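You operate a simulated robot arm through the tools that you are given. There is no shell and no other tool. Be economical: measure what you need, move in short steps, check, and stop when the job is done.

You run a simulated robot arm. Do the job below in one go: nothing can be reset, and whatever is moved stays where it is left.

JOB
Take the bulb box on the top of the long table and put it away in the blue bin. Put the small cap on the top of the long table away on the lower shelf of the steel bench. Put the hose bundle on the top of the long table away on the back rack of the green bench. Stack the yellow case marked "grease" from the top of the desk on top of the yellow case that says "chain". Put three of the yellow nozzles from the top of the desk on the middle board of the black shelf. Any order will do. Set down upright: bulb box, hose bundle, yellow nozzle.

Only the result counts: the job must be done as asked and must still hold three seconds after the hand-in. Knocking over, shifting, dropping, spilling or breaking anything else fails it. A push-on lid holds only when it is set on centred and level and pressed home; a screw cap is set on level and turned clockwise until tight.

ROBOT AND FRAMES
A 6-joint arm with a two-finger parallel gripper on a trunk, on a base that drives. Base frame: it is fixed to the floor where the robot stands at the start and does not move with it; the origin is under the middle of the robot, x ahead of it, y to its left, z up; the surface under the hand at the start is at about z = 740. Units: mm, rad, N and s.
With the tool pointing down near the work surface it reaches from about 460 to 880 mm from the robot's upright axis, wherever it stands. Its first joint turns from -2.007 to 2.007 rad. Places, roughly: back rack of the green bench (76x17 cm) [-1920, -11760, 800]; blue bin (14x26 cm) [1300, -6340, 800]; bulb box [500, -250, 750]; hose bundle [1000, 0, 750]; lower shelf of the steel bench [2200, -9800, 300]; middle board of the black shelf [1000, 3200, 1000]; small cap (8x7x6 cm) [700, -300, 800]; yellow case [250, 1500, 750]; yellow nozzle [500, 1500, 750]. Payload 4.2 kg.
Tool frame: the origin (TCP) lies between the finger pads and is the grasp point; the fingertips stand 23 mm ahead of it; z points along the fingers, y is the line along which they close. The gripper opens to 94 mm. The fingers are 38 mm wide and 10 mm thick; the gripper's body (54 by 96 mm) begins 39 mm behind the TCP.
Orientation is that of the tool frame in the base frame, as [roll, pitch, yaw] about the fixed x, y, z axes, in that order (R = Rz(yaw) Ry(pitch) Rx(roll)). With the fingers straight down and closing along the base's y, the tool's x points along the base's -x, its y along +y and its z along -z.

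CONTROLS
- The arm moves only by the tool nudge_tool. Its argument "series" is a list of rows, each a list of 3 entries, a list of its own where there are three numbers: the turn, a rotation vector about the tool's x, y, z in units of 5 degrees (1.0 is 5 degrees), then the shift along the tool's x, y, z in units of 30 mm (1.0 is 30 mm), then the finger opening in mm, from 0 to 94. In form: [[[rx, ry, rz], [tx, ty, tz], jaw], ...]. A call has 1 to 10 rows; each row shifts and turns the commanded pose from where the row before left it, along the tool's axes as they then stand. A call with a number of a shift or a turn outside -1 to 1 is refused whole. Rows are played at 5 a second. More than 50 mm and 0.15 rad between two rows, or a gripper value outside its range, and nothing of the call is played. A pose out of reach is approached as far as the arm can. The call stops where the force on the tool passes 40 N (or 10 N more than at its start, if that is more) or the arm is blocked; 0.2 s more then pass. The fingers move at their own pace (about 108 mm/s each) and stop on an object; they squeeze with about 34 N. The grip force told is the motor's: it shows also when the fingers shut on nothing. Time passes only in rows, and 0.2 s behind the last, so rows that do not move let the fingers close. It gives the time, the measured TCP pose, the force on the tool (base axes), the opening and the grip force at its end, in the units of the frame above (readings bear some noise), with the torque about the TCP (base axes, N m) and any sound that the robot's microphone picked up, and new pictures: "pictures" is both (left out), scene, wrist or none.
- Cameras (640 x 400 px; columns grow to the right, rows downward): "scene" is now at [214.2, 134.4, 1302]; the picture's right is [-0.61, -0.79, 0.00], its down [-0.44, 0.34, -0.83] and it looks along [0.66, -0.51, -0.56] (base axes); focal length 294 px, centre (320, 200). "wrist" rides on the gripper at [86, 16, -74] in the tool frame; the picture's right is [-0.18, 0.98, 0.00], its down [-0.58, -0.11, -0.81] and it looks along [-0.79, -0.15, 0.59] (tool axes); focal length 243 px, centre (320, 200). There is no depth. A picture from a camera that has moved, and an enlarged one, comes with that camera's place and axes in the base frame and with its lens. The place of the scene camera against the robot may be out by one fixed shift of up to 12 mm in any direction.
- lift_body(by): slides the trunk up (or, below 0, down) by that many mm; the arm and the scene camera ride with it, the base frame stays. It gives what a move gives, with no picture.
- steer(legs): drives the robot by 1 to 6 legs, each [ahead, turn to the left] in mm and rad, along the robot's own axes; the way and the turn of a leg run together, so that a leg with both is an arc; at most 1500 mm and 3.142 rad a leg. The arm and the cameras ride along, it lands a little off, and it stops where it bumps. It gives what a move gives, and a new picture of the scene camera.
- pan_tilt(pan, tilt): turns the head with the scene camera to pan (to the left, within 1.396 rad either way) and tilt (down, from -0.506 to 1.204), counted from straight ahead of the robot. It gives what a move gives, and a new picture of the scene camera.
- close_up(camera, box): a new picture of the part [left, top, right, bottom] of that camera's present view, enlarged. It takes no simulated time.
- job_done(): hands the job in; it is judged then, once.

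Work in short steps. Places have to be worked out from the pictures, the camera data and where the tool is seen: move nearer, look again, correct. Check each grasp and each placing, and mend what went wrong. You have 207 turns and 260 pictures in all, those below and enlarged ones among them. Open the gripper and draw the arm clear of the work before you hand the job in, unless the task says otherwise; then end with one line.

The tools are called after "Emit:" as name(argument=value, ...) on one line, values as JSON. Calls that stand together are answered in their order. nudge_tool: Moves the arm, as the interface text tells. Its arguments: {"type":"object","properties":{"series":{"type":"array"},"pictures":{"type":"string","enum":["both","scene","wrist","none"]}},"required":["series"]} The other tools are called the same way: lift_body (by) slides the trunk up or down; steer (legs) drives the base; pan_tilt (pan, tilt) turns the head that bears the scene camera; close_up (camera, box) takes an enlarged picture of a part of a camera's view; job_done () hands the job in.

At the start:

```text
clock: 0.0
position: [587.7, -144.6, 976.9]
tool_rot: [-3.141, 0.0, -3.136]
ft_force: [-0.3, 0.0, -0.6]
wrist_torque: [0.0, 0.01, 0.01]
grip_width: 94.0
finger_force: 0.0
trunk travel left (down, up): [-650.0, 340.0]
robot x, y, heading: [-0.8, -8.4, -0.001]
head pan, tilt: [-0.656, 0.59]
```

scene: 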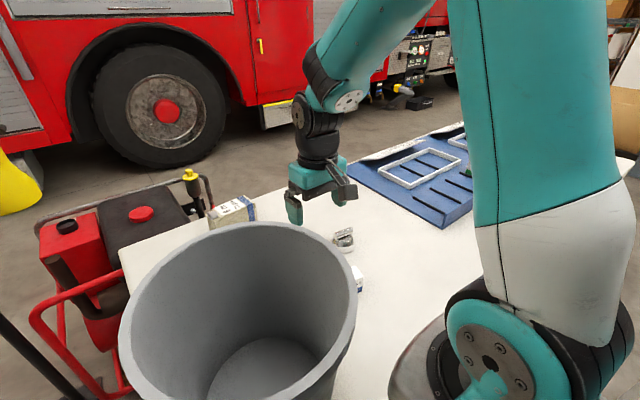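
wrist: 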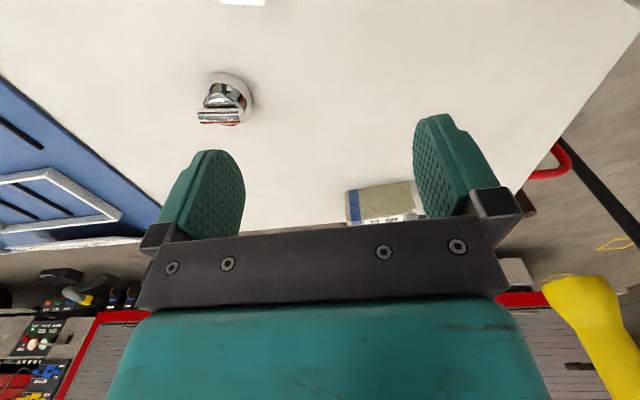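

I start by looking over the long table to find bulb box, small cap and hose bundle.

Emit:
pan_tilt(pan=-0.3, tilt=0.7)

Emit:
close_up(camera="wrist", box=[160, 0, 480, 240])

```text
clock: 0.8
position: [587.6, -142.7, 977.3]
tool_rot: [3.141, -0.001, -3.136]
ft_force: [0.9, 0.1, 1.2]
wrist_torque: [-0.01, 0.01, -0.02]
grip_width: 93.9
finger_force: 0.0
trunk travel left (down, up): [-650.0, 340.0]
robot x, y, heading: [2.6, -6.6, 0.001]
head pan, tilt: [-0.3, 0.7]
camera scene: at [225.1, 163.3, 1292.5], right [-0.3, -0.95, 0.0], down [-0.61, 0.19, -0.77], along [0.73, -0.23, -0.64], focal length 294 px, centre (320, 200)
```

scene: 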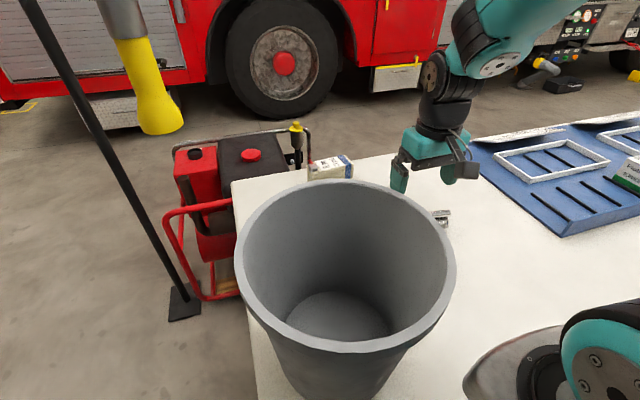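

```text
1.67 times, centred on (320, 120) of wrist
camera zoom: at [500.7, -128.8, 1051.7], right [0.18, 0.98, 0.0], down [0.58, -0.1, 0.81], along [0.79, -0.14, -0.59], focal length 404 px, centre (320, 333)
```

zoom: 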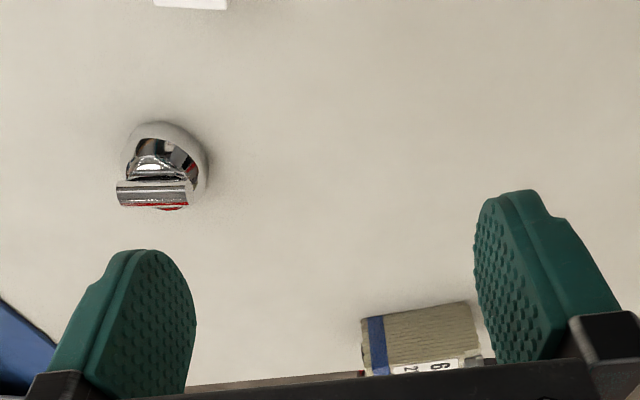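

I look closer at the candidates and check the rest of the table.

Emit:
close_up(camera="scene", box=[280, 130, 480, 255])

Emit:
pan_tilt(pan=-0.9, tilt=0.75)

```text
3.20 times, centred on (380, 192) of scene
camera zoom: at [225.1, 163.3, 1292.5], right [-0.3, -0.95, 0.0], down [-0.61, 0.19, -0.77], along [0.73, -0.23, -0.64], focal length 940 px, centre (128, 224)
```

zoom: 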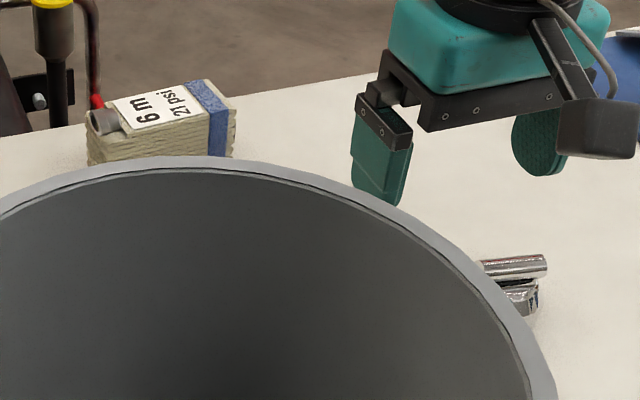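

```text
clock: 1.8
position: [587.7, -144.7, 977.4]
tool_rot: [3.141, 0.001, -3.134]
ft_force: [-0.1, -0.2, 0.2]
wrist_torque: [0.02, -0.02, -0.03]
grip_width: 93.8
finger_force: 0.2
trunk travel left (down, up): [-650.0, 340.0]
robot x, y, heading: [-0.5, -9.6, 0.003]
head pan, tilt: [-0.901, 0.75]
camera scene: at [195.5, 123.6, 1288.2], right [-0.78, -0.62, 0.0], down [-0.42, 0.53, -0.73], along [0.45, -0.57, -0.68], focal length 294 px, centre (320, 200)
```

scene: 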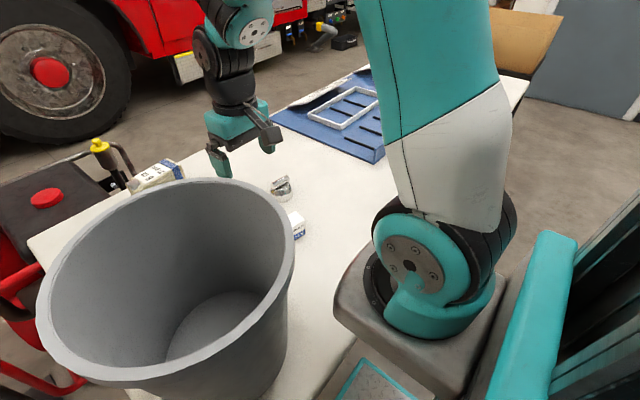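

The hose bundle is the folded flat hose at about (890,-70), the chrome cap at about (650,-280), and the white bulb box at about (560,-218) beside the bucket. I shift the hand away from the bucket and back to see the bulb box.

Emit:
nudge_tool(series=[[[0, 0, 0], [0, -1, 0], 94], [[0, 0, 0], [0, -1, 0], 94], [[0, 0, 0], [0, -1, 0], 94], [[0, 0, 0], [1, 0, 0], 94], [[0, 0, 0], [1, 0, 0], 94], [[0, 0, 0], [1, 0, 0], 94]], pictures="both")

```text
clock: 3.2
position: [498.2, -234.5, 977.4]
tool_rot: [-3.14, 0.001, -3.134]
ft_force: [0.4, -0.1, -0.6]
wrist_torque: [0.0, -0.07, -0.03]
grip_width: 94.0
finger_force: 0.0
trunk travel left (down, up): [-650.0, 340.0]
robot x, y, heading: [-0.5, -5.8, -0.0]
head pan, tilt: [-0.901, 0.75]
camera scene: at [195.8, 123.5, 1288.2], right [-0.78, -0.62, 0.0], down [-0.42, 0.53, -0.73], along [0.45, -0.57, -0.68], focal length 294 px, centre (320, 200)
camera wrist: at [411.3, -218.5, 1051.3], right [0.18, 0.98, 0.0], down [0.58, -0.1, 0.81], along [0.79, -0.14, -0.59], focal length 243 px, centre (320, 200)
```

scene: 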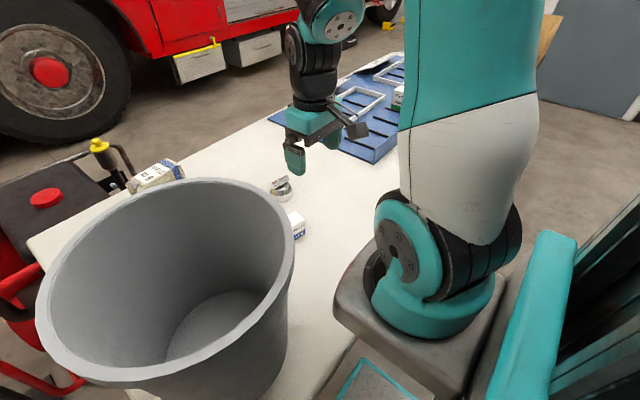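
wrist: 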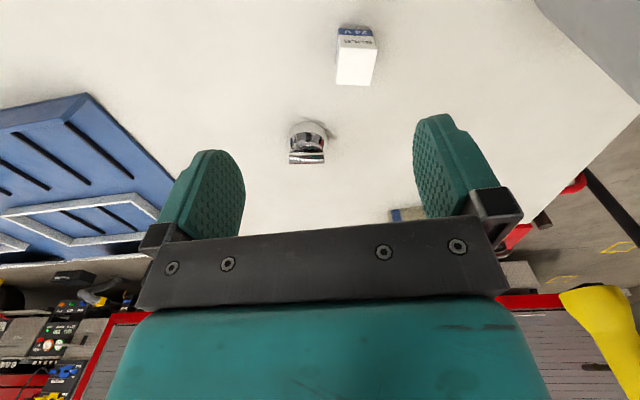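

The bulb box sits at about (537,-203), top z≈794, yawed about -10°. I line up above it and go partway down.

Emit:
nudge_tool(series=[[[0, 0, 0], [-0.65, 0.525, 0], 94], [[0, 0, 0], [-0.65, 0.525, 0], 94], [[0, 0, 1], [0, 0, 0], 94], [[0, 0, 1], [0, 0, 0], 94], [[0, 0, 0], [0, 0, 1], 94], [[0, 0, 0], [0, 0, 1], 94], [[0, 0, 0], [0, 0, 1], 94], [[0, 0, 0], [0, 0, 1], 94]], pictures="wrist")

Emit:
pan_tilt(pan=-1.35, tilt=1.2)

```text
clock: 5.0
position: [534.9, -204.9, 854.9]
tool_rot: [3.141, -0.001, 2.975]
ft_force: [-0.5, 0.3, 0.0]
wrist_torque: [0.01, 0.0, -0.02]
grip_width: 94.3
finger_force: 0.0
trunk travel left (down, up): [-650.0, 340.0]
robot x, y, heading: [-1.4, -9.2, 0.005]
head pan, tilt: [-0.901, 0.75]
camera wrist: at [452.2, -175.2, 930.3], right [0.35, 0.94, 0.0], down [0.55, -0.2, 0.81], along [0.76, -0.28, -0.59], focal length 243 px, centre (320, 200)
```

wrist: 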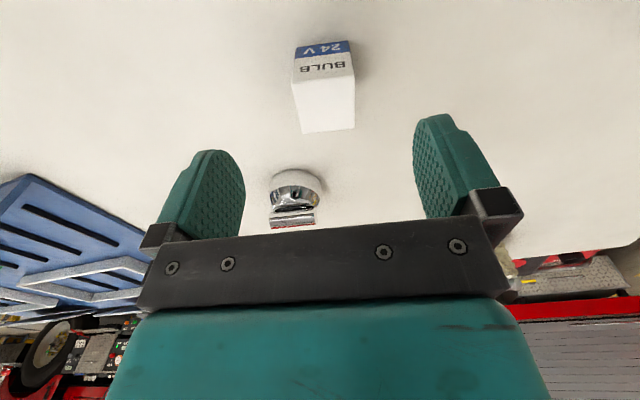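

```text
clock: 5.9
position: [535.2, -205.4, 855.3]
tool_rot: [-3.141, 0.0, 2.974]
ft_force: [0.0, 0.2, 0.2]
wrist_torque: [-0.01, -0.02, 0.01]
grip_width: 94.1
finger_force: 0.2
trunk travel left (down, up): [-650.0, 340.0]
robot x, y, heading: [1.3, -9.4, -0.001]
head pan, tilt: [-1.349, 1.201]
camera scene: at [156.3, 133.9, 1256.6], right [-0.98, -0.22, 0.0], down [-0.21, 0.91, -0.36], along [0.08, -0.35, -0.93], focal length 294 px, centre (320, 200)
```

scene: 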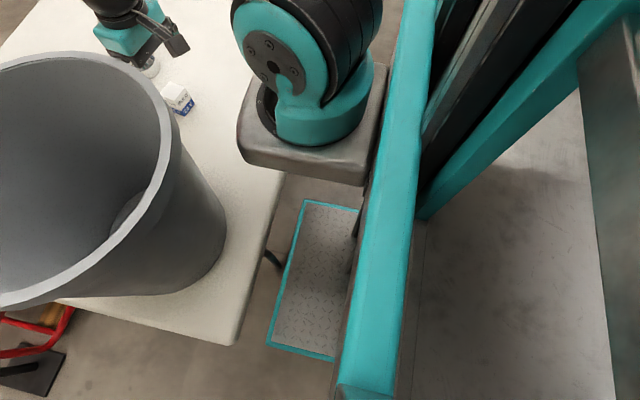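

Alignment is good (box centre ≈(537,-202)). I go down and close.

Emit:
nudge_tool(series=[[[0, 0, 0], [-0.07, 0.08, 0.9], 94], [[0, 0, 0], [0, 0, 0.9], 94], [[0, 0, 0], [0, 0, 0.9], 94], [[0, 0, 0], [0, 0, 0], 20], [[0, 0, 0], [0, 0, 0], 20], [[0, 0, 0], [0, 0, 0], 20]], pictures="wrist")

```text
clock: 7.3
position: [539.5, -203.8, 776.1]
tool_rot: [-3.141, 0.001, 2.975]
ft_force: [0.7, -0.7, -0.3]
wrist_torque: [0.01, 0.01, -0.04]
grip_width: 37.3
finger_force: 34.3
trunk travel left (down, up): [-650.0, 340.0]
robot x, y, heading: [2.1, -6.0, 0.001]
head pan, tilt: [-1.349, 1.201]
camera wrist: at [456.8, -173.0, 850.9], right [0.35, 0.94, 0.0], down [0.56, -0.2, 0.81], along [0.76, -0.28, -0.59], focal length 243 px, centre (320, 200)
```

wrist: 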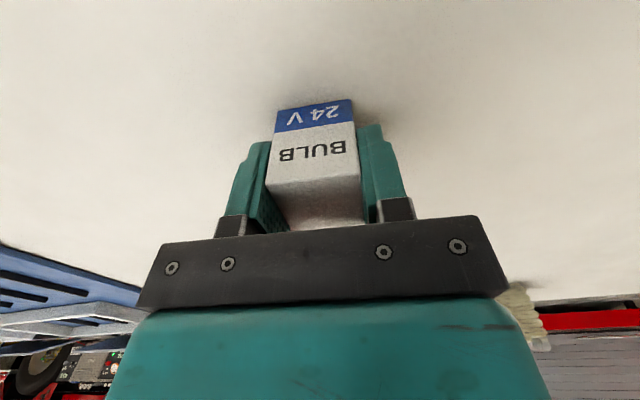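

Bulb box held (37 mm). I raise the trunk, back away from the table and turn to face -y.

Emit:
lift_body(by=200)

Emit:
pan_tilt(pan=0, tilt=0.35)

Emit:
steer(legs=[[-700, 0], [0, -1.571]])

```text
clock: 9.5
position: [539.6, -203.2, 978.2]
tool_rot: [3.14, 0.0, 2.973]
ft_force: [0.4, -0.5, -0.9]
wrist_torque: [-0.02, -0.01, 0.0]
grip_width: 37.3
finger_force: 34.2
trunk travel left (down, up): [-850.0, 140.0]
robot x, y, heading: [2.5, -10.9, -0.0]
head pan, tilt: [-1.349, 1.201]
```

```text
clock: 11.0
position: [540.6, -203.3, 975.9]
tool_rot: [3.14, 0.0, 2.973]
ft_force: [0.7, -0.8, -0.5]
wrist_torque: [-0.03, -0.01, -0.04]
grip_width: 37.2
finger_force: 33.7
trunk travel left (down, up): [-850.0, 140.0]
robot x, y, heading: [-1.8, -7.6, -0.001]
head pan, tilt: [0.0, 0.351]
camera scene: at [237.1, 188.4, 1523.8], right [0.0, -1.0, 0.0], down [-0.34, 0.0, -0.94], along [0.94, 0.0, -0.34], focal length 294 px, centre (320, 200)
```

scene: 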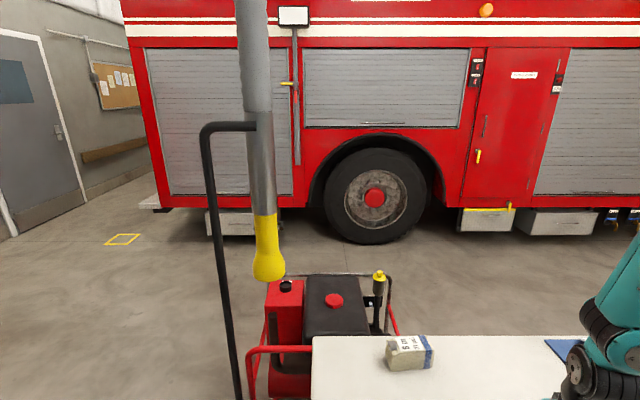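

```text
clock: 18.6
position: [-881.4, -553.2, 976.7]
tool_rot: [3.141, 0.0, 1.401]
ft_force: [0.1, -0.6, -0.3]
wrist_torque: [0.03, -0.02, -0.04]
grip_width: 37.2
finger_force: 33.8
trunk travel left (down, up): [-850.0, 140.0]
robot x, y, heading: [-685.4, -12.3, -1.573]
head pan, tilt: [0.0, 0.351]
camera scene: at [-498.6, -257.6, 1523.9], right [-1.0, 0.0, 0.0], down [0.0, 0.34, -0.94], along [0.0, -0.94, -0.34], focal length 294 px, centre (320, 200)
```

scene: 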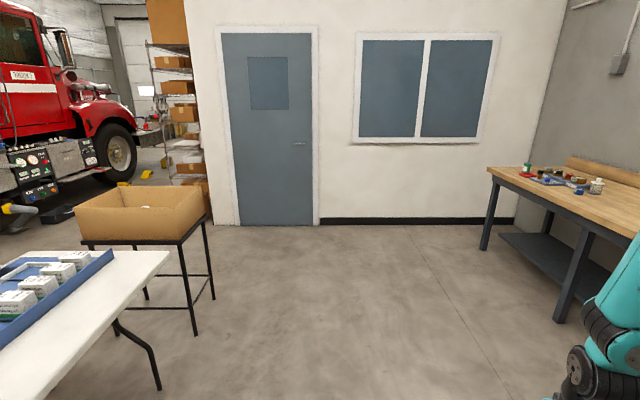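

A wall with a corridor along the truck lies to the left. I drive between the box stand and the wall, then look along +x.

Emit:
steer(legs=[[1500, 0], [1400, 0], [0, 1.571]])

```text
clock: 32.2
position: [-923.0, -3422.8, 977.0]
tool_rot: [3.139, -0.022, 1.378]
ft_force: [0.2, -0.1, -0.2]
wrist_torque: [-0.01, 0.01, 0.01]
grip_width: 37.2
finger_force: 34.2
trunk travel left (down, up): [-850.0, 140.0]
robot x, y, heading: [-719.1, -2898.8, -1.595]
head pan, tilt: [0.0, 0.351]
stopped in leg 2: the robot was blocked; the commanded pose is now the measured one
camera scene: at [-536.8, -3144.7, 1524.6], right [-1.0, 0.02, 0.0], down [0.01, 0.34, -0.94], along [-0.02, -0.94, -0.34], focal length 294 px, centre (320, 200)
```

scene: 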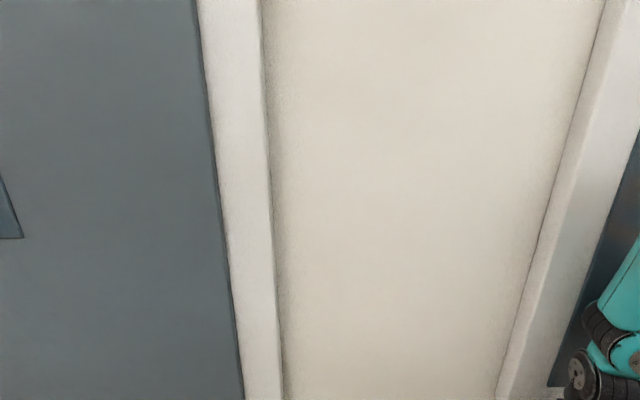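

The hand touched the wall (it is nearer than thought); the grip still holds. I back off and turn left, going slightly right of +x.

Emit:
steer(legs=[[-200, 0], [0, 1.53]])

```text
clock: 37.5
position: [-194.5, -2924.4, 975.5]
tool_rot: [3.141, -0.021, 2.923]
ft_force: [0.2, 0.6, -0.1]
wrist_torque: [-0.04, 0.02, 0.03]
grip_width: 37.3
finger_force: 33.6
trunk travel left (down, up): [-850.0, 140.0]
robot x, y, heading: [-715.1, -2706.1, -0.051]
head pan, tilt: [0.0, 0.351]
camera scene: at [-468.6, -2522.2, 1523.9], right [-0.05, -1.0, 0.0], down [-0.34, 0.02, -0.94], along [0.94, -0.05, -0.34], focal length 294 px, centre (320, 200)
```

scene: 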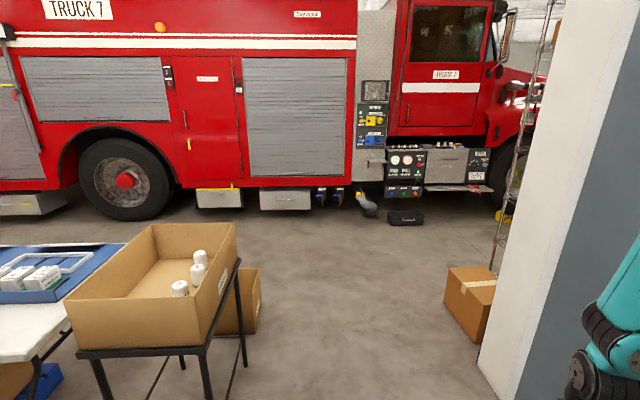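

Corridor between the shelf (x≈1800) and the truck (x≈2880). I drive there and arc right.

Emit:
steer(legs=[[1500, 0], [700, 0], [1200, -1.52]])

```text
clock: 54.0
position: [2130.8, -4083.4, 975.3]
tool_rot: [3.139, -0.021, 1.494]
ft_force: [0.6, -0.7, -0.5]
wrist_torque: [-0.03, 0.01, -0.04]
grip_width: 37.3
finger_force: 33.6
trunk travel left (down, up): [-850.0, 140.0]
robot x, y, heading: [2276.3, -3538.8, -1.473]
head pan, tilt: [0.0, 0.351]
cut short: leg 3
camera scene: at [2483.8, -3762.1, 1523.9], right [-1.0, -0.09, 0.0], down [-0.03, 0.34, -0.94], along [0.09, -0.93, -0.34], focal length 294 px, centre (320, 200)
```

scene: 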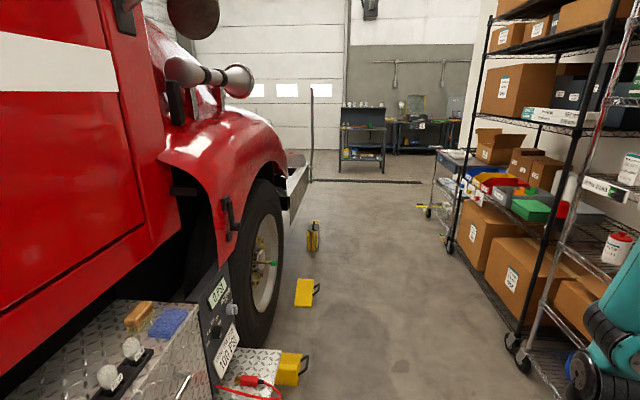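

I enlarge the shelf area to find the blue bin.

Emit:
close_up(camera="scene", box=[420, 120, 580, 240])

```text
3.33 times, centred on (500, 180) of scene
camera zoom: at [2483.8, -3762.1, 1523.9], right [-1.0, -0.09, 0.0], down [-0.03, 0.34, -0.94], along [0.09, -0.93, -0.34], focal length 979 px, centre (-280, 267)
```

zoom: 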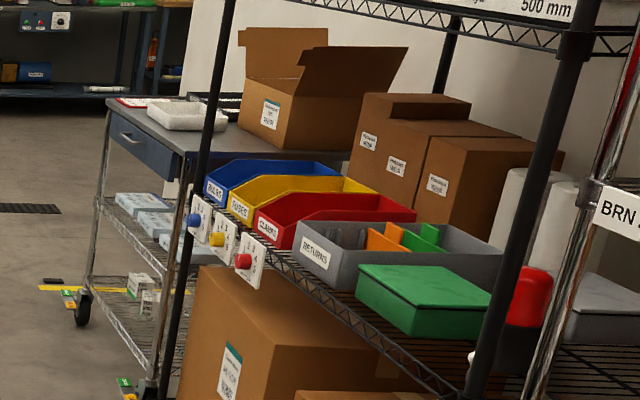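

The blue bin ("BULBS") is a hopper on the shelf board. I drive alongside it and turn to face it from some distance.

Emit:
steer(legs=[[0, -0.14], [1500, 0], [1310, 0], [0, -1.53]])

```text
clock: 72.1
position: [1651.8, -6179.2, 975.2]
tool_rot: [3.14, -0.022, -0.148]
ft_force: [-0.6, 0.4, 0.9]
wrist_torque: [-0.03, 0.0, 0.0]
grip_width: 37.3
finger_force: 34.3
trunk travel left (down, up): [-850.0, 140.0]
robot x, y, heading: [2187.2, -6362.9, -3.119]
head pan, tilt: [0.0, 0.351]
camera scene: at [1937.0, -6563.0, 1523.9], right [-0.02, 1.0, 0.0], down [0.34, 0.01, -0.94], along [-0.94, -0.02, -0.34], focal length 294 px, centre (320, 200)
```

scene: 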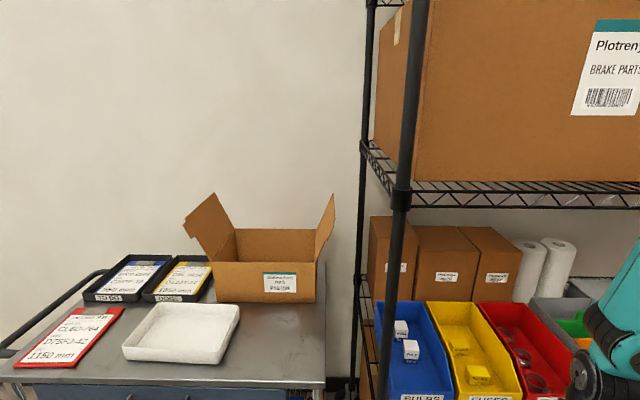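

Very useful: a steel cart is beside the shelf with free surface for a regrasp. I tilt down and look at the bin.

Emit:
pan_tilt(pan=-0.15, tilt=0.75)

```text
clock: 72.9
position: [1652.6, -6180.9, 975.6]
tool_rot: [3.139, -0.02, -0.148]
ft_force: [-0.1, 0.9, -1.0]
wrist_torque: [-0.02, 0.01, 0.0]
grip_width: 37.3
finger_force: 34.2
trunk travel left (down, up): [-850.0, 140.0]
robot x, y, heading: [2187.4, -6365.3, -3.117]
head pan, tilt: [-0.15, 0.75]
camera scene: at [1947.8, -6550.4, 1488.3], right [0.13, 0.99, 0.0], down [0.68, -0.09, -0.73], along [-0.73, 0.09, -0.68], focal length 294 px, centre (320, 200)
```

scene: 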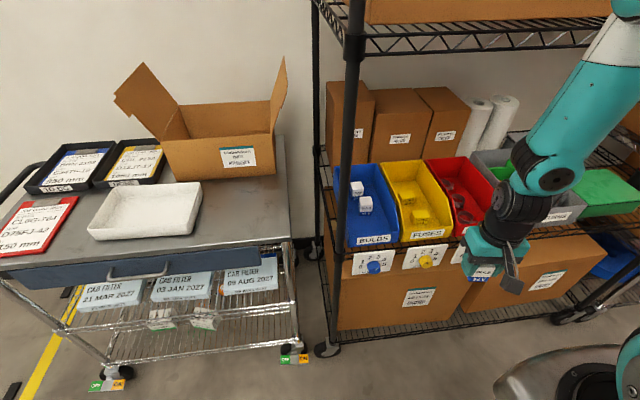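

The gap above the bin is about 530 mm, so a vertical hand at the bin's front works. I drive 150 mm nearer and square the hand.

Emit:
steer(legs=[[150, -0.02]])

Emit:
nudge_tool(series=[[[0, -0.12, -0.85], [0, 0, 0], 20], [[0, -0.12, -0.65], [0, 0, 0], 20], [[0, 0, 0], [0, 1, 0], 20], [[0, 0, 0], [0, 1, 0], 20], [[0, 0, 0], [0, 1, 0], 20], [[0, 0, 0], [0, 1, 0], 20]], pictures="both")

```text
clock: 74.3
position: [1504.4, -6171.1, 975.2]
tool_rot: [3.139, -0.022, -0.171]
ft_force: [0.1, 0.3, 0.1]
wrist_torque: [-0.04, 0.03, -0.01]
grip_width: 37.4
finger_force: 34.1
trunk travel left (down, up): [-850.0, 140.0]
robot x, y, heading: [2031.9, -6364.8, -3.14]
head pan, tilt: [-0.15, 0.75]
camera scene: at [1791.5, -6547.0, 1488.3], right [0.15, 0.99, 0.0], down [0.67, -0.1, -0.73], along [-0.72, 0.11, -0.68], focal length 294 px, centre (320, 200)
```

scene: 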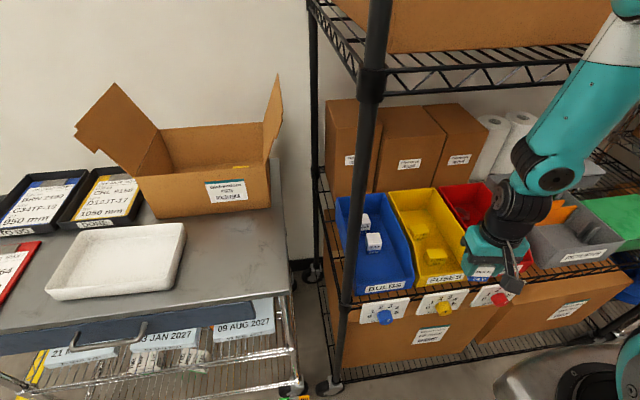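

```text
clock: 75.7
position: [1497.9, -6289.9, 971.6]
tool_rot: [3.139, -0.002, -0.04]
ft_force: [0.2, 0.7, -0.8]
wrist_torque: [-0.03, -0.04, 0.03]
grip_width: 37.2
finger_force: 34.3
trunk travel left (down, up): [-850.0, 140.0]
robot x, y, heading: [2034.2, -6365.5, -3.144]
head pan, tilt: [-0.15, 0.75]
camera scene: at [1791.5, -6546.6, 1488.3], right [0.15, 0.99, 0.0], down [0.67, -0.1, -0.73], along [-0.72, 0.11, -0.68], focal length 294 px, centre (320, 200)
camera wrist: at [1582.8, -6309.3, 1047.2], right [-0.22, -0.97, 0.0], down [-0.58, 0.14, 0.81], along [-0.79, 0.18, -0.59], focal length 243 px, centre (320, 200)
```

scene: 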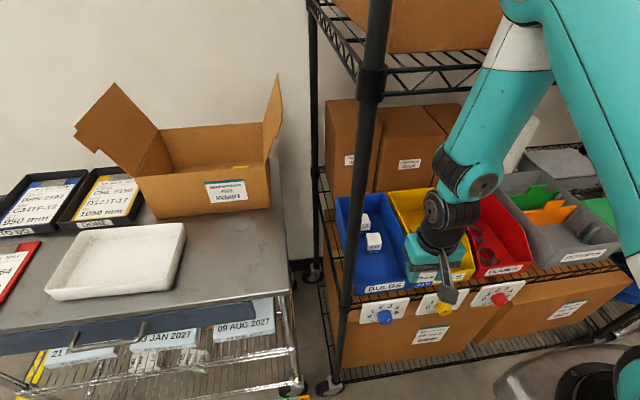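
wrist: 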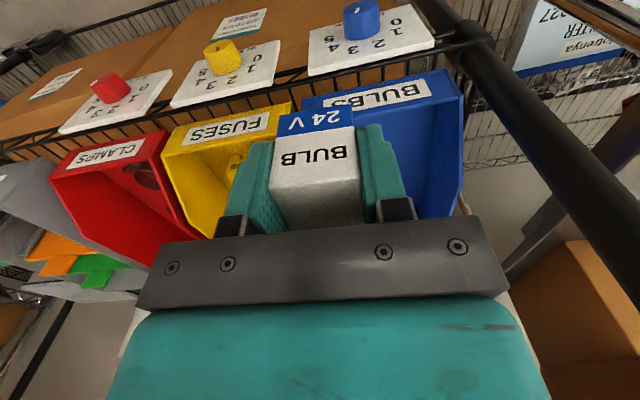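

Bin spans y -6404…-6260, front at x≈1443. I go to (1360,-6332), at present height first.

Emit:
nudge_tool(series=[[[0, 0, -0.45], [0, 0, 0], 20], [[0, 0, 0], [0, 0.7, 0], 20], [[0, 0, 0], [-0.5, 0.7, 0], 20], [[0, 0, 0], [-0.8, 0, 0], 20], [[0, 0, 0], [-0.8, 0, 0], 20], [[0, 0, 0], [-0.8, 0, 0], 20], [[0, 0, 0], [-0.8, 0, 0], 20], [[0, 0, 0], [-0.8, 0, 0], 20]], pictures="both")

```text
clock: 77.6
position: [1435.4, -6317.1, 924.2]
tool_rot: [-3.122, -0.241, 0.003]
ft_force: [-0.1, 0.1, 0.0]
wrist_torque: [0.03, 0.03, 0.02]
grip_width: 37.2
finger_force: 34.3
trunk travel left (down, up): [-850.0, 140.0]
robot x, y, heading: [2033.1, -6366.0, -3.144]
head pan, tilt: [-0.15, 0.75]
stopped in row 8: the arm was blocked; the commanded pose is now the measured one
camera scene: at [1871.1, -6544.2, 1513.1], right [0.15, 0.99, -0.01], down [0.63, -0.1, -0.77], along [-0.76, 0.11, -0.64], focal length 294 px, centre (320, 200)
camera wrist: at [1501.1, -6334.3, 1017.0], right [-0.17, -0.98, -0.06], down [-0.76, 0.09, 0.64], along [-0.63, 0.16, -0.76], focal length 243 px, centre (320, 200)
```

scene: 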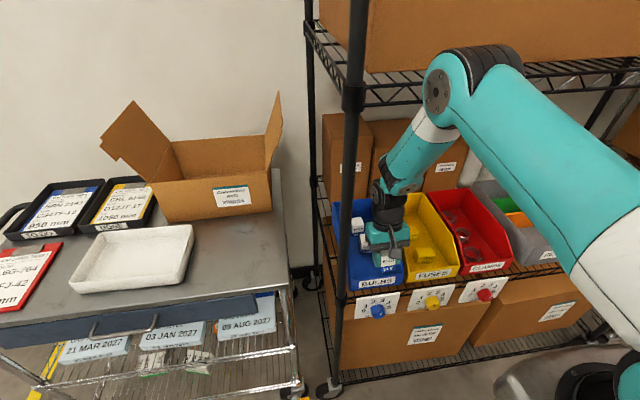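
wrist: 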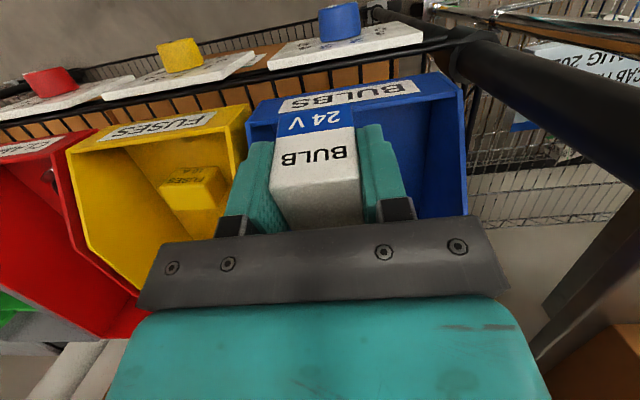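

The elbow hit the upper shelf and the robot rocked back. I draw the hand back out first.

Emit:
nudge_tool(series=[[[0, 0, 0], [0.5, 0, 0], 20], [[0, 0, 0], [0.8, 0, 0], 20], [[0, 0, 0], [0.8, 0, 0], 20], [[0, 0, 0], [0.8, 0, 0], 20]], pictures="scene")

```text
clock: 77.9
position: [1445.5, -6314.9, 878.2]
tool_rot: [-3.11, -0.421, 0.01]
ft_force: [2.0, 28.3, 389.2]
wrist_torque: [-8.81, 2.44, 0.07]
grip_width: 37.4
finger_force: 34.0
trunk travel left (down, up): [-850.0, 140.0]
robot x, y, heading: [2035.8, -6364.9, 3.143]
head pan, tilt: [-0.15, 0.75]
stopped in row 1: the arm was blocked; the commanded pose is now the measured one
camera scene: at [1858.3, -6547.5, 1508.1], right [0.15, 0.99, -0.01], down [0.64, -0.1, -0.76], along [-0.75, 0.11, -0.65], focal length 294 px, centre (320, 200)
```

scene: 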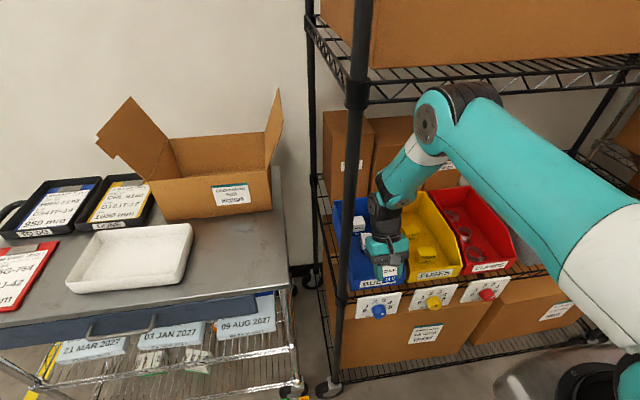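

The hand is pressing on the bin. I raise it straight up in small steps.

Emit:
nudge_tool(series=[[[0, 0, 0], [0.2, 0, -0.45], 20], [[0, 0, 0], [0.2, 0, -0.45], 20]], pictures="scene")

```text
clock: 78.2
position: [1443.0, -6314.9, 879.1]
tool_rot: [-3.12, -0.484, 0.023]
ft_force: [-59.4, -9.9, 234.3]
wrist_torque: [-6.79, 2.67, -0.22]
grip_width: 37.3
finger_force: 33.8
trunk travel left (down, up): [-850.0, 140.0]
robot x, y, heading: [2036.3, -6361.5, -3.144]
head pan, tilt: [-0.15, 0.75]
stopped in row 1: the force on the tool passed its limit at 430 N (the readings are from after the stop); the commanded pose is now the measured one
camera scene: at [1876.3, -6547.7, 1518.9], right [0.15, 0.99, -0.01], down [0.63, -0.1, -0.77], along [-0.76, 0.11, -0.64], focal length 294 px, centre (320, 200)
```

scene: 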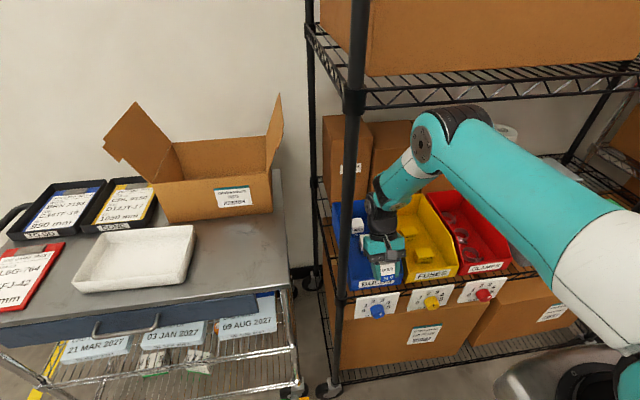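

The tilted robot is now resting on the hand; I raise the trunk so it can settle level.

Emit:
lift_body(by=80)

Emit:
pan_tilt(pan=-0.15, tilt=0.75)

```text
clock: 78.5
position: [1434.4, -6313.5, 877.4]
tool_rot: [-3.128, -0.638, 0.044]
ft_force: [-25.0, -22.9, 287.5]
wrist_torque: [-7.55, -0.48, -0.55]
grip_width: 37.3
finger_force: 34.3
trunk travel left (down, up): [-857.0, 133.0]
robot x, y, heading: [2036.7, -6365.7, -3.136]
head pan, tilt: [-0.15, 0.75]
stopped: the arm was blocked; the commanded pose is now the measured one
```

```text
clock: 79.1
position: [1432.7, -6312.0, 874.5]
tool_rot: [-3.126, -0.581, 0.031]
ft_force: [-25.0, -17.8, 271.6]
wrist_torque: [-6.91, -0.99, -0.94]
grip_width: 37.8
finger_force: 33.7
trunk travel left (down, up): [-857.0, 133.0]
robot x, y, heading: [2040.3, -6365.9, -3.14]
head pan, tilt: [-0.15, 0.75]
camera scene: at [1872.9, -6548.6, 1520.9], right [0.15, 0.99, -0.01], down [0.64, -0.1, -0.77], along [-0.76, 0.11, -0.64], focal length 294 px, centre (320, 200)
```

scene: 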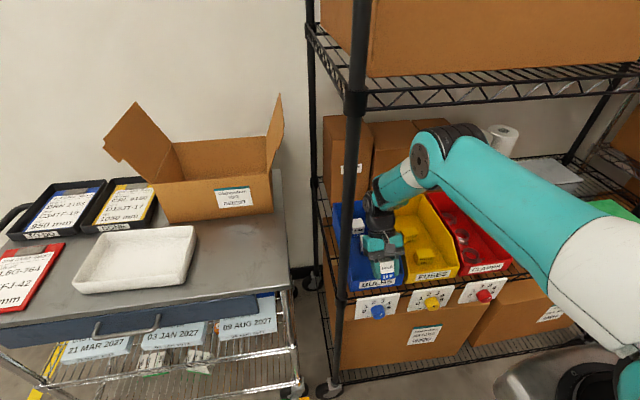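

I try one bigger step straight up, with the current tilt accounted for.

Emit:
nudge_tool(series=[[[0, 0, 0], [0.55, 0, -0.83], 20], [[0, 0, 0], [0.55, 0, -0.83], 20], [[0, 0, 0], [0.55, 0, -0.83], 20]], pictures="both")

```text
clock: 79.4
position: [1425.1, -6311.9, 871.3]
tool_rot: [-3.129, -0.77, 0.051]
ft_force: [-60.7, -36.7, 273.5]
wrist_torque: [-7.33, -2.34, -1.83]
grip_width: 37.7
finger_force: 33.6
trunk travel left (down, up): [-857.0, 133.0]
robot x, y, heading: [2036.4, -6366.7, -3.14]
head pan, tilt: [-0.15, 0.75]
stopped in row 1: the arm was blocked; the commanded pose is now the measured one
camera scene: at [1848.2, -6549.8, 1513.3], right [0.15, 0.99, 0.0], down [0.65, -0.1, -0.76], along [-0.75, 0.11, -0.66], focal length 294 px, centre (320, 200)
camera wrist: at [1435.7, -6328.1, 984.1], right [-0.07, -0.99, -0.14], down [-0.98, 0.05, 0.17], along [-0.17, 0.15, -0.98], focal length 243 px, centre (320, 200)
```

scene: 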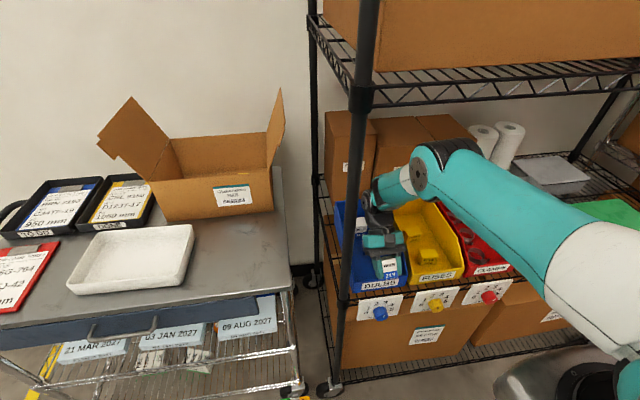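
wrist: 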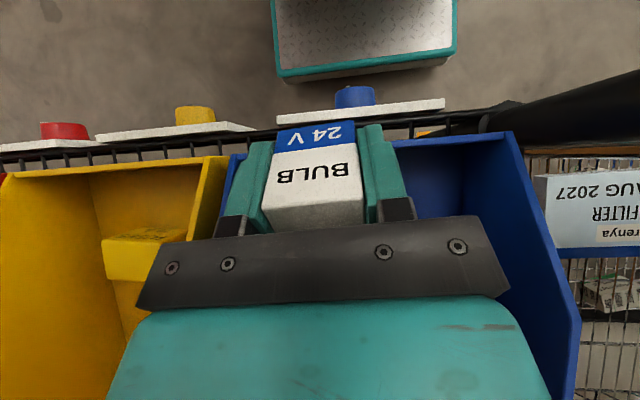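

Small slow steps may let the robot settle level without tripping the stop.

Emit:
nudge_tool(series=[[[0, 0, 0], [0.07, 0, -0.07], 20], [[0, 0, 0], [0.07, 0, -0.07], 20], [[0, 0, 0], [0.07, 0, -0.07], 20], [[0, 0, 0], [0.07, 0, -0.07], 20], [[0, 0, 0], [0.07, 0, -0.07], 20], [[0, 0, 0], [0.07, 0, -0.07], 20], [[0, 0, 0], [0.07, 0, -0.07], 20], [[0, 0, 0], [0.07, 0, -0.07], 20], [[0, 0, 0], [0.07, 0, -0.07], 20], [[0, 0, 0], [0.07, 0, -0.07], 20]], pictures="scene")

```text
clock: 79.8
position: [1386.5, -6307.7, 836.9]
tool_rot: [-3.119, -0.858, 0.042]
ft_force: [0.0, -3.4, 55.2]
wrist_torque: [0.29, 4.53, 0.0]
grip_width: 37.4
finger_force: 34.6
trunk travel left (down, up): [-857.0, 133.0]
robot x, y, heading: [2035.1, -6363.5, -3.138]
head pan, tilt: [-0.15, 0.75]
stopped in row 1: the arm was blocked; the commanded pose is now the measured one
camera scene: at [1793.2, -6548.0, 1493.6], right [0.14, 0.99, 0.0], down [0.67, -0.1, -0.73], along [-0.72, 0.11, -0.68], focal length 294 px, centre (320, 200)
```

scene: 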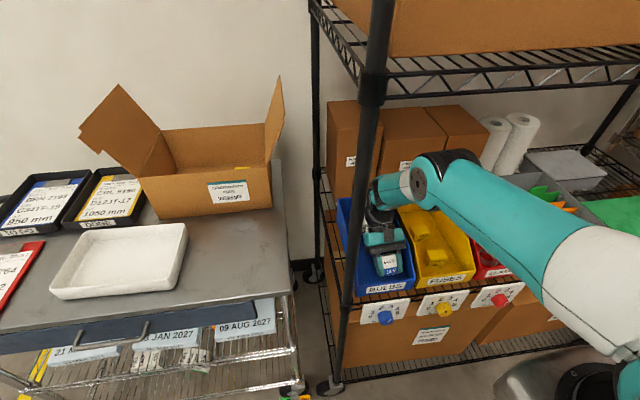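

The robot is level again, with the hand tilted 49° in the bin, box still held, bin still in place. I lift the box out by raising and swinging the hand outwards, keeping the elbow low.

Emit:
nudge_tool(series=[[[0, 0, 0], [0.45, 0, -0.39], 20], [[0, 1, 0], [0.45, 0, -0.39], 20], [[0, 1, 0], [0.62, 0, -0.14], 20], [[0, 1, 0], [0.63, 0, -0.08], 20], [[0, 1, 0], [0.63, 0, -0.03], 20]], pictures="both")

```text
clock: 81.0
position: [1421.7, -6302.3, 927.5]
tool_rot: [-3.108, -1.209, 0.03]
ft_force: [-0.1, 0.8, -0.6]
wrist_torque: [0.04, 0.02, 0.0]
grip_width: 37.3
finger_force: 34.1
out of reach, approached as far as the arm can: row 4
trunk travel left (down, up): [-857.0, 133.0]
robot x, y, heading: [2036.3, -6365.5, -3.141]
head pan, tilt: [-0.15, 0.75]
camera scene: at [1794.4, -6547.9, 1495.2], right [0.15, 0.99, 0.0], down [0.67, -0.1, -0.73], along [-0.72, 0.11, -0.68], focal length 294 px, centre (320, 200)
camera wrist: at [1383.7, -6322.2, 1033.6], right [0.0, -0.98, -0.18], down [-0.96, 0.05, -0.26], along [0.26, 0.18, -0.95], focal length 243 px, centre (320, 200)
```

scene: 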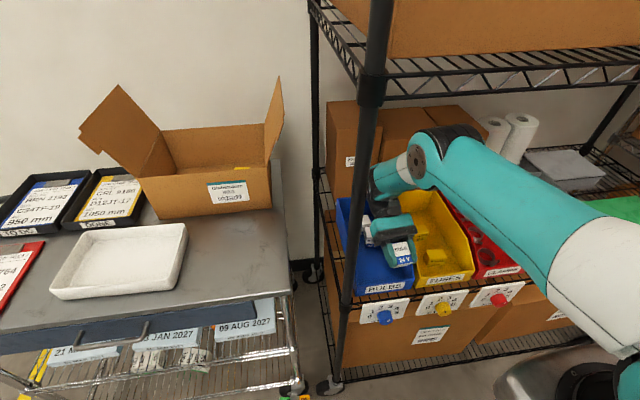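
wrist: 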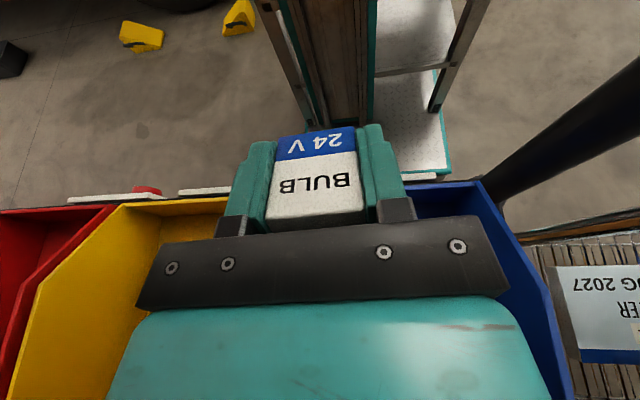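

Free, and no force. I reverse 250 mm to bring the hand clear of the shelf.

Emit:
steer(legs=[[-300, 0]])

```text
clock: 83.0
position: [1733.3, -6299.2, 926.7]
tool_rot: [-3.106, -1.208, 0.024]
ft_force: [-0.4, 0.4, -0.4]
wrist_torque: [-0.03, 0.04, 0.01]
grip_width: 37.1
finger_force: 34.6
trunk travel left (down, up): [-857.0, 133.0]
robot x, y, heading: [2346.3, -6365.9, -3.145]
head pan, tilt: [-0.15, 0.75]
camera scene: at [2104.8, -6546.6, 1495.3], right [0.15, 0.99, 0.0], down [0.67, -0.1, -0.73], along [-0.72, 0.11, -0.68], focal length 294 px, centre (320, 200)
```

scene: 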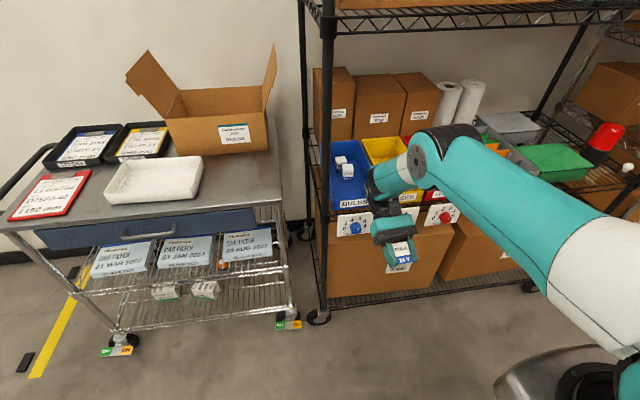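

I turn the hand back to vertical here in the open, keeping the TCP in place.

Emit:
nudge_tool(series=[[[0, -1, 0], [0, 0, -0.5], 20], [[0, -1, 0], [0, 0, -0.5], 20], [[0, -1, 0], [0, 0, 0], 20], [[0, -1, 0], [0, 0, 0], 20], [[0, -1, 0], [0, 0, 0], 20], [[0, -1, 0], [0, 0, 0], 20], [[0, -1, 0], [0, 0, 0], 20], [[0, -1, 0], [0, 0, 0], 20], [[0, -1, 0], [0, 0, 0], 20], [[0, -1, 0], [0, 0, 0], 20]], pictures="none")

Emit:
close_up(camera="scene", box=[300, 120, 480, 240])

```text
clock: 85.2
position: [1607.3, -6307.7, 913.8]
tool_rot: [-3.127, -0.338, 0.056]
ft_force: [0.2, 0.5, -0.5]
wrist_torque: [-0.01, 0.01, -0.01]
grip_width: 37.4
finger_force: 34.0
out of reach, approached as far as the arm can: row 5, 6, 7, 8, 9, 10
trunk travel left (down, up): [-857.0, 133.0]
robot x, y, heading: [2345.6, -6366.1, -3.138]
head pan, tilt: [-0.15, 0.75]
```

```text
3.33 times, centred on (390, 180) of scene
camera zoom: at [2104.8, -6546.6, 1495.3], right [0.15, 0.99, 0.0], down [0.67, -0.1, -0.73], along [-0.72, 0.11, -0.68], focal length 979 px, centre (87, 267)
```

zoom: 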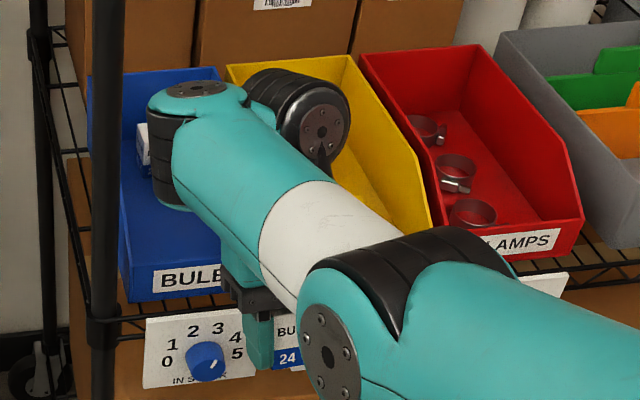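

The arm is in an awkward bend; I raise the hand to find a free posture, then finish levelling.

Emit:
nudge_tool(series=[[[0, 0, 0], [0.33, 0, -0.94], 20], [[0, 0, 0], [0.33, 0, -0.94], 20], [[0, 0, 0], [0.33, 0, -0.94], 20], [[0, 0, 0], [0.33, 0, -0.94], 20], [[0, -1, 0], [0, 0, 0], 20], [[0, -1, 0], [0, 0, 0], 20], [[0, -1, 0], [0, 0, 0], 20], [[0, -0.8, 0], [0, 0, 0], 20]], pictures="both")

```text
clock: 87.0
position: [1546.9, -6313.8, 1023.8]
tool_rot: [-3.127, -0.125, 0.058]
ft_force: [1.0, 0.1, -0.6]
wrist_torque: [-0.03, 0.02, -0.03]
grip_width: 37.4
finger_force: 34.2
out of reach, approached as far as the arm can: row 1, 2, 3, 4, 5, 6, 7, 8
trunk travel left (down, up): [-857.0, 133.0]
robot x, y, heading: [2348.2, -6362.6, -3.144]
head pan, tilt: [-0.15, 0.75]
camera scene: at [2104.7, -6546.6, 1495.3], right [0.15, 0.99, 0.0], down [0.67, -0.1, -0.73], along [-0.72, 0.11, -0.68], focal length 294 px, centre (320, 200)
camera wrist: at [1622.7, -6327.6, 1109.8], right [-0.12, -0.99, -0.04], down [-0.68, 0.06, 0.73], along [-0.72, 0.12, -0.68], focal length 243 px, centre (320, 200)
```

scene: 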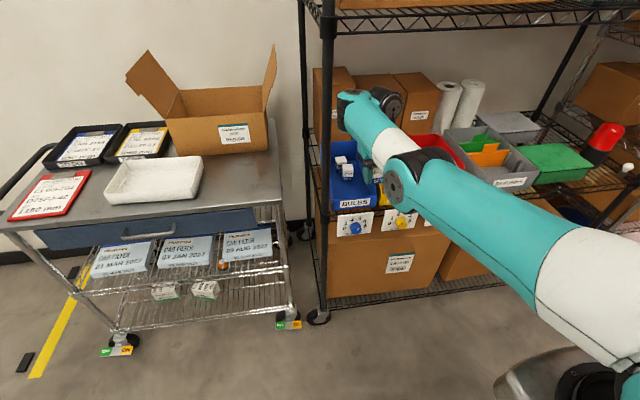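
wrist: 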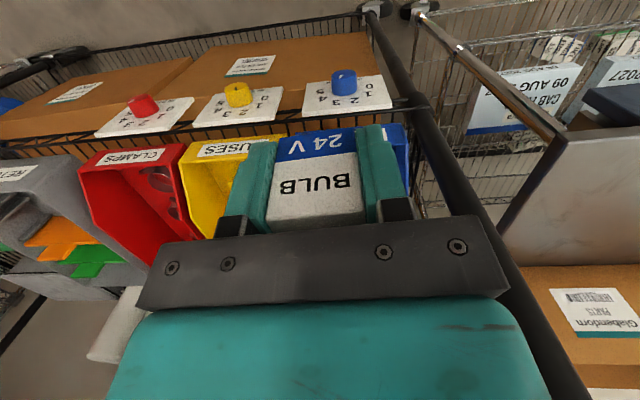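

The arm is almost straight with the elbow slightly sagged below the line, so it can't fold. I extend along the command to straighten, then pull back in to see which way the elbow folds.

Emit:
nudge_tool(series=[[[0, 0, 0], [-1, 0, 0], 20], [[0, 0, 0], [-1, 0, 0], 20], [[0, 0, 0], [-1, 0, 0], 20], [[0, 0, 0], [-1, 0, 0], 20], [[0, 0, 0], [-1, 0, 0], 20], [[0, 0, 0], [-1, 0, -0.5], 20], [[0, 0, 0], [0, 0, -1], 20], [[0, 0, 0], [0, 0, -1], 20]], pictures="scene")

```text
clock: 88.8
position: [1478.1, -6320.4, 1079.3]
tool_rot: [-3.129, -0.125, 0.058]
ft_force: [-0.3, 0.7, -0.6]
wrist_torque: [-0.01, -0.02, -0.02]
grip_width: 37.4
finger_force: 34.1
out of reach, approached as far as the arm can: row 3, 4, 5, 6, 8
trunk travel left (down, up): [-857.0, 133.0]
robot x, y, heading: [2345.8, -6363.9, -3.142]
head pan, tilt: [-0.15, 0.75]
camera scene: at [2104.5, -6546.4, 1495.2], right [0.15, 0.99, 0.0], down [0.67, -0.1, -0.73], along [-0.72, 0.11, -0.68], focal length 294 px, centre (320, 200)
```

scene: 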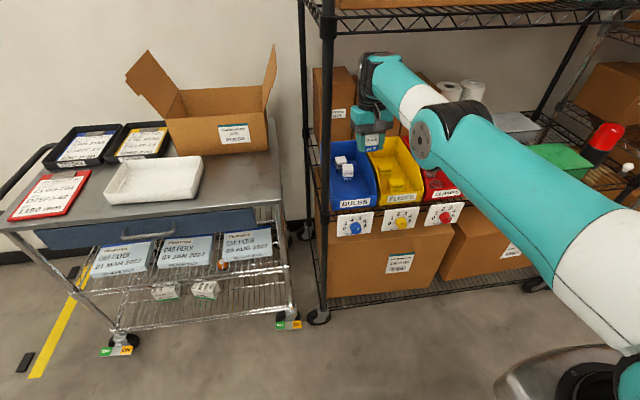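

Now pull back in, to test the folding.

Emit:
nudge_tool(series=[[[0, 0, 0], [1, 0, 0], 20], [[0, 0, 0], [1, 0, 0], 20], [[0, 0, 0], [1, 0, 0], 20], [[0, 0, 0], [1, 0, 0], 20], [[0, 0, 0], [1, 0, 0], 20], [[0, 0, 0], [1, 0, 0], 20], [[0, 0, 0], [1, 0, 0], 20]], pictures="scene")

```text
clock: 90.5
position: [1540.5, -6317.1, 1098.0]
tool_rot: [-3.127, -0.127, 0.057]
ft_force: [0.6, -0.3, -1.3]
wrist_torque: [0.01, -0.01, -0.02]
grip_width: 37.0
finger_force: 34.4
out of reach, approached as far as the arm can: row 3, 4, 5, 6, 7
trunk travel left (down, up): [-857.0, 133.0]
robot x, y, heading: [2343.1, -6365.1, -3.137]
head pan, tilt: [-0.15, 0.75]
camera scene: at [2104.7, -6546.6, 1495.3], right [0.15, 0.99, 0.0], down [0.67, -0.1, -0.73], along [-0.72, 0.11, -0.68], focal length 294 px, centre (320, 200)
```

scene: 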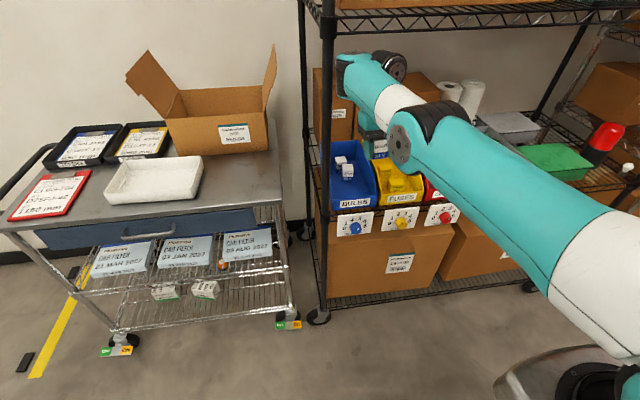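

Elbow-down branch is confirmed; it is fine for placing in the bin at near-full reach. I lower the hand in front of the shelf, which frees the wrist, and level it.

Emit:
nudge_tool(series=[[[0, 0, 0], [-1, 0, 0], 20], [[0, 0, 0], [-0.5, 0, 1], 20], [[0, 0, 0], [0, 0, 1], 20], [[0, -0.5, 0], [0, 0, 1], 20], [[0, -0.5, 0], [0, 0, 1], 20], [[0, -0.43, 0], [0, 0, 1], 20]], pictures="both")

```text
clock: 91.8
position: [1471.0, -6323.4, 949.2]
tool_rot: [-3.128, -0.003, 0.059]
ft_force: [0.2, 0.3, 0.3]
wrist_torque: [0.03, 0.0, 0.0]
grip_width: 37.3
finger_force: 33.8
out of reach, approached as far as the arm can: row 4, 5
trunk travel left (down, up): [-857.0, 133.0]
robot x, y, heading: [2347.9, -6366.8, -3.142]
head pan, tilt: [-0.15, 0.75]
camera scene: at [2104.9, -6546.6, 1495.3], right [0.15, 0.99, 0.0], down [0.67, -0.1, -0.73], along [-0.72, 0.11, -0.68], focal length 294 px, centre (320, 200)
camera wrist: at [1559.6, -6335.4, 1023.1], right [-0.13, -0.99, -0.01], down [-0.59, 0.06, 0.81], along [-0.8, 0.11, -0.59], focal length 243 px, centre (320, 200)
```

scene: 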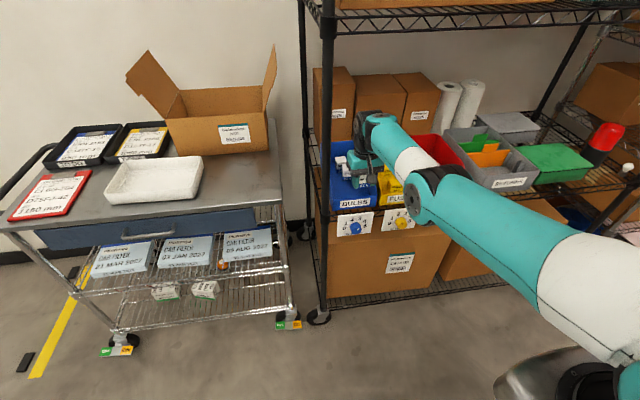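
wrist: 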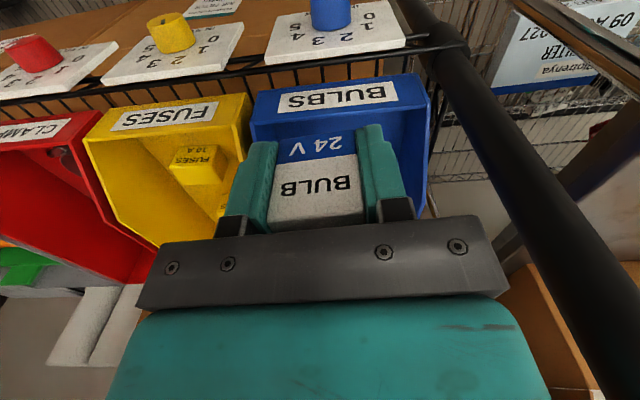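

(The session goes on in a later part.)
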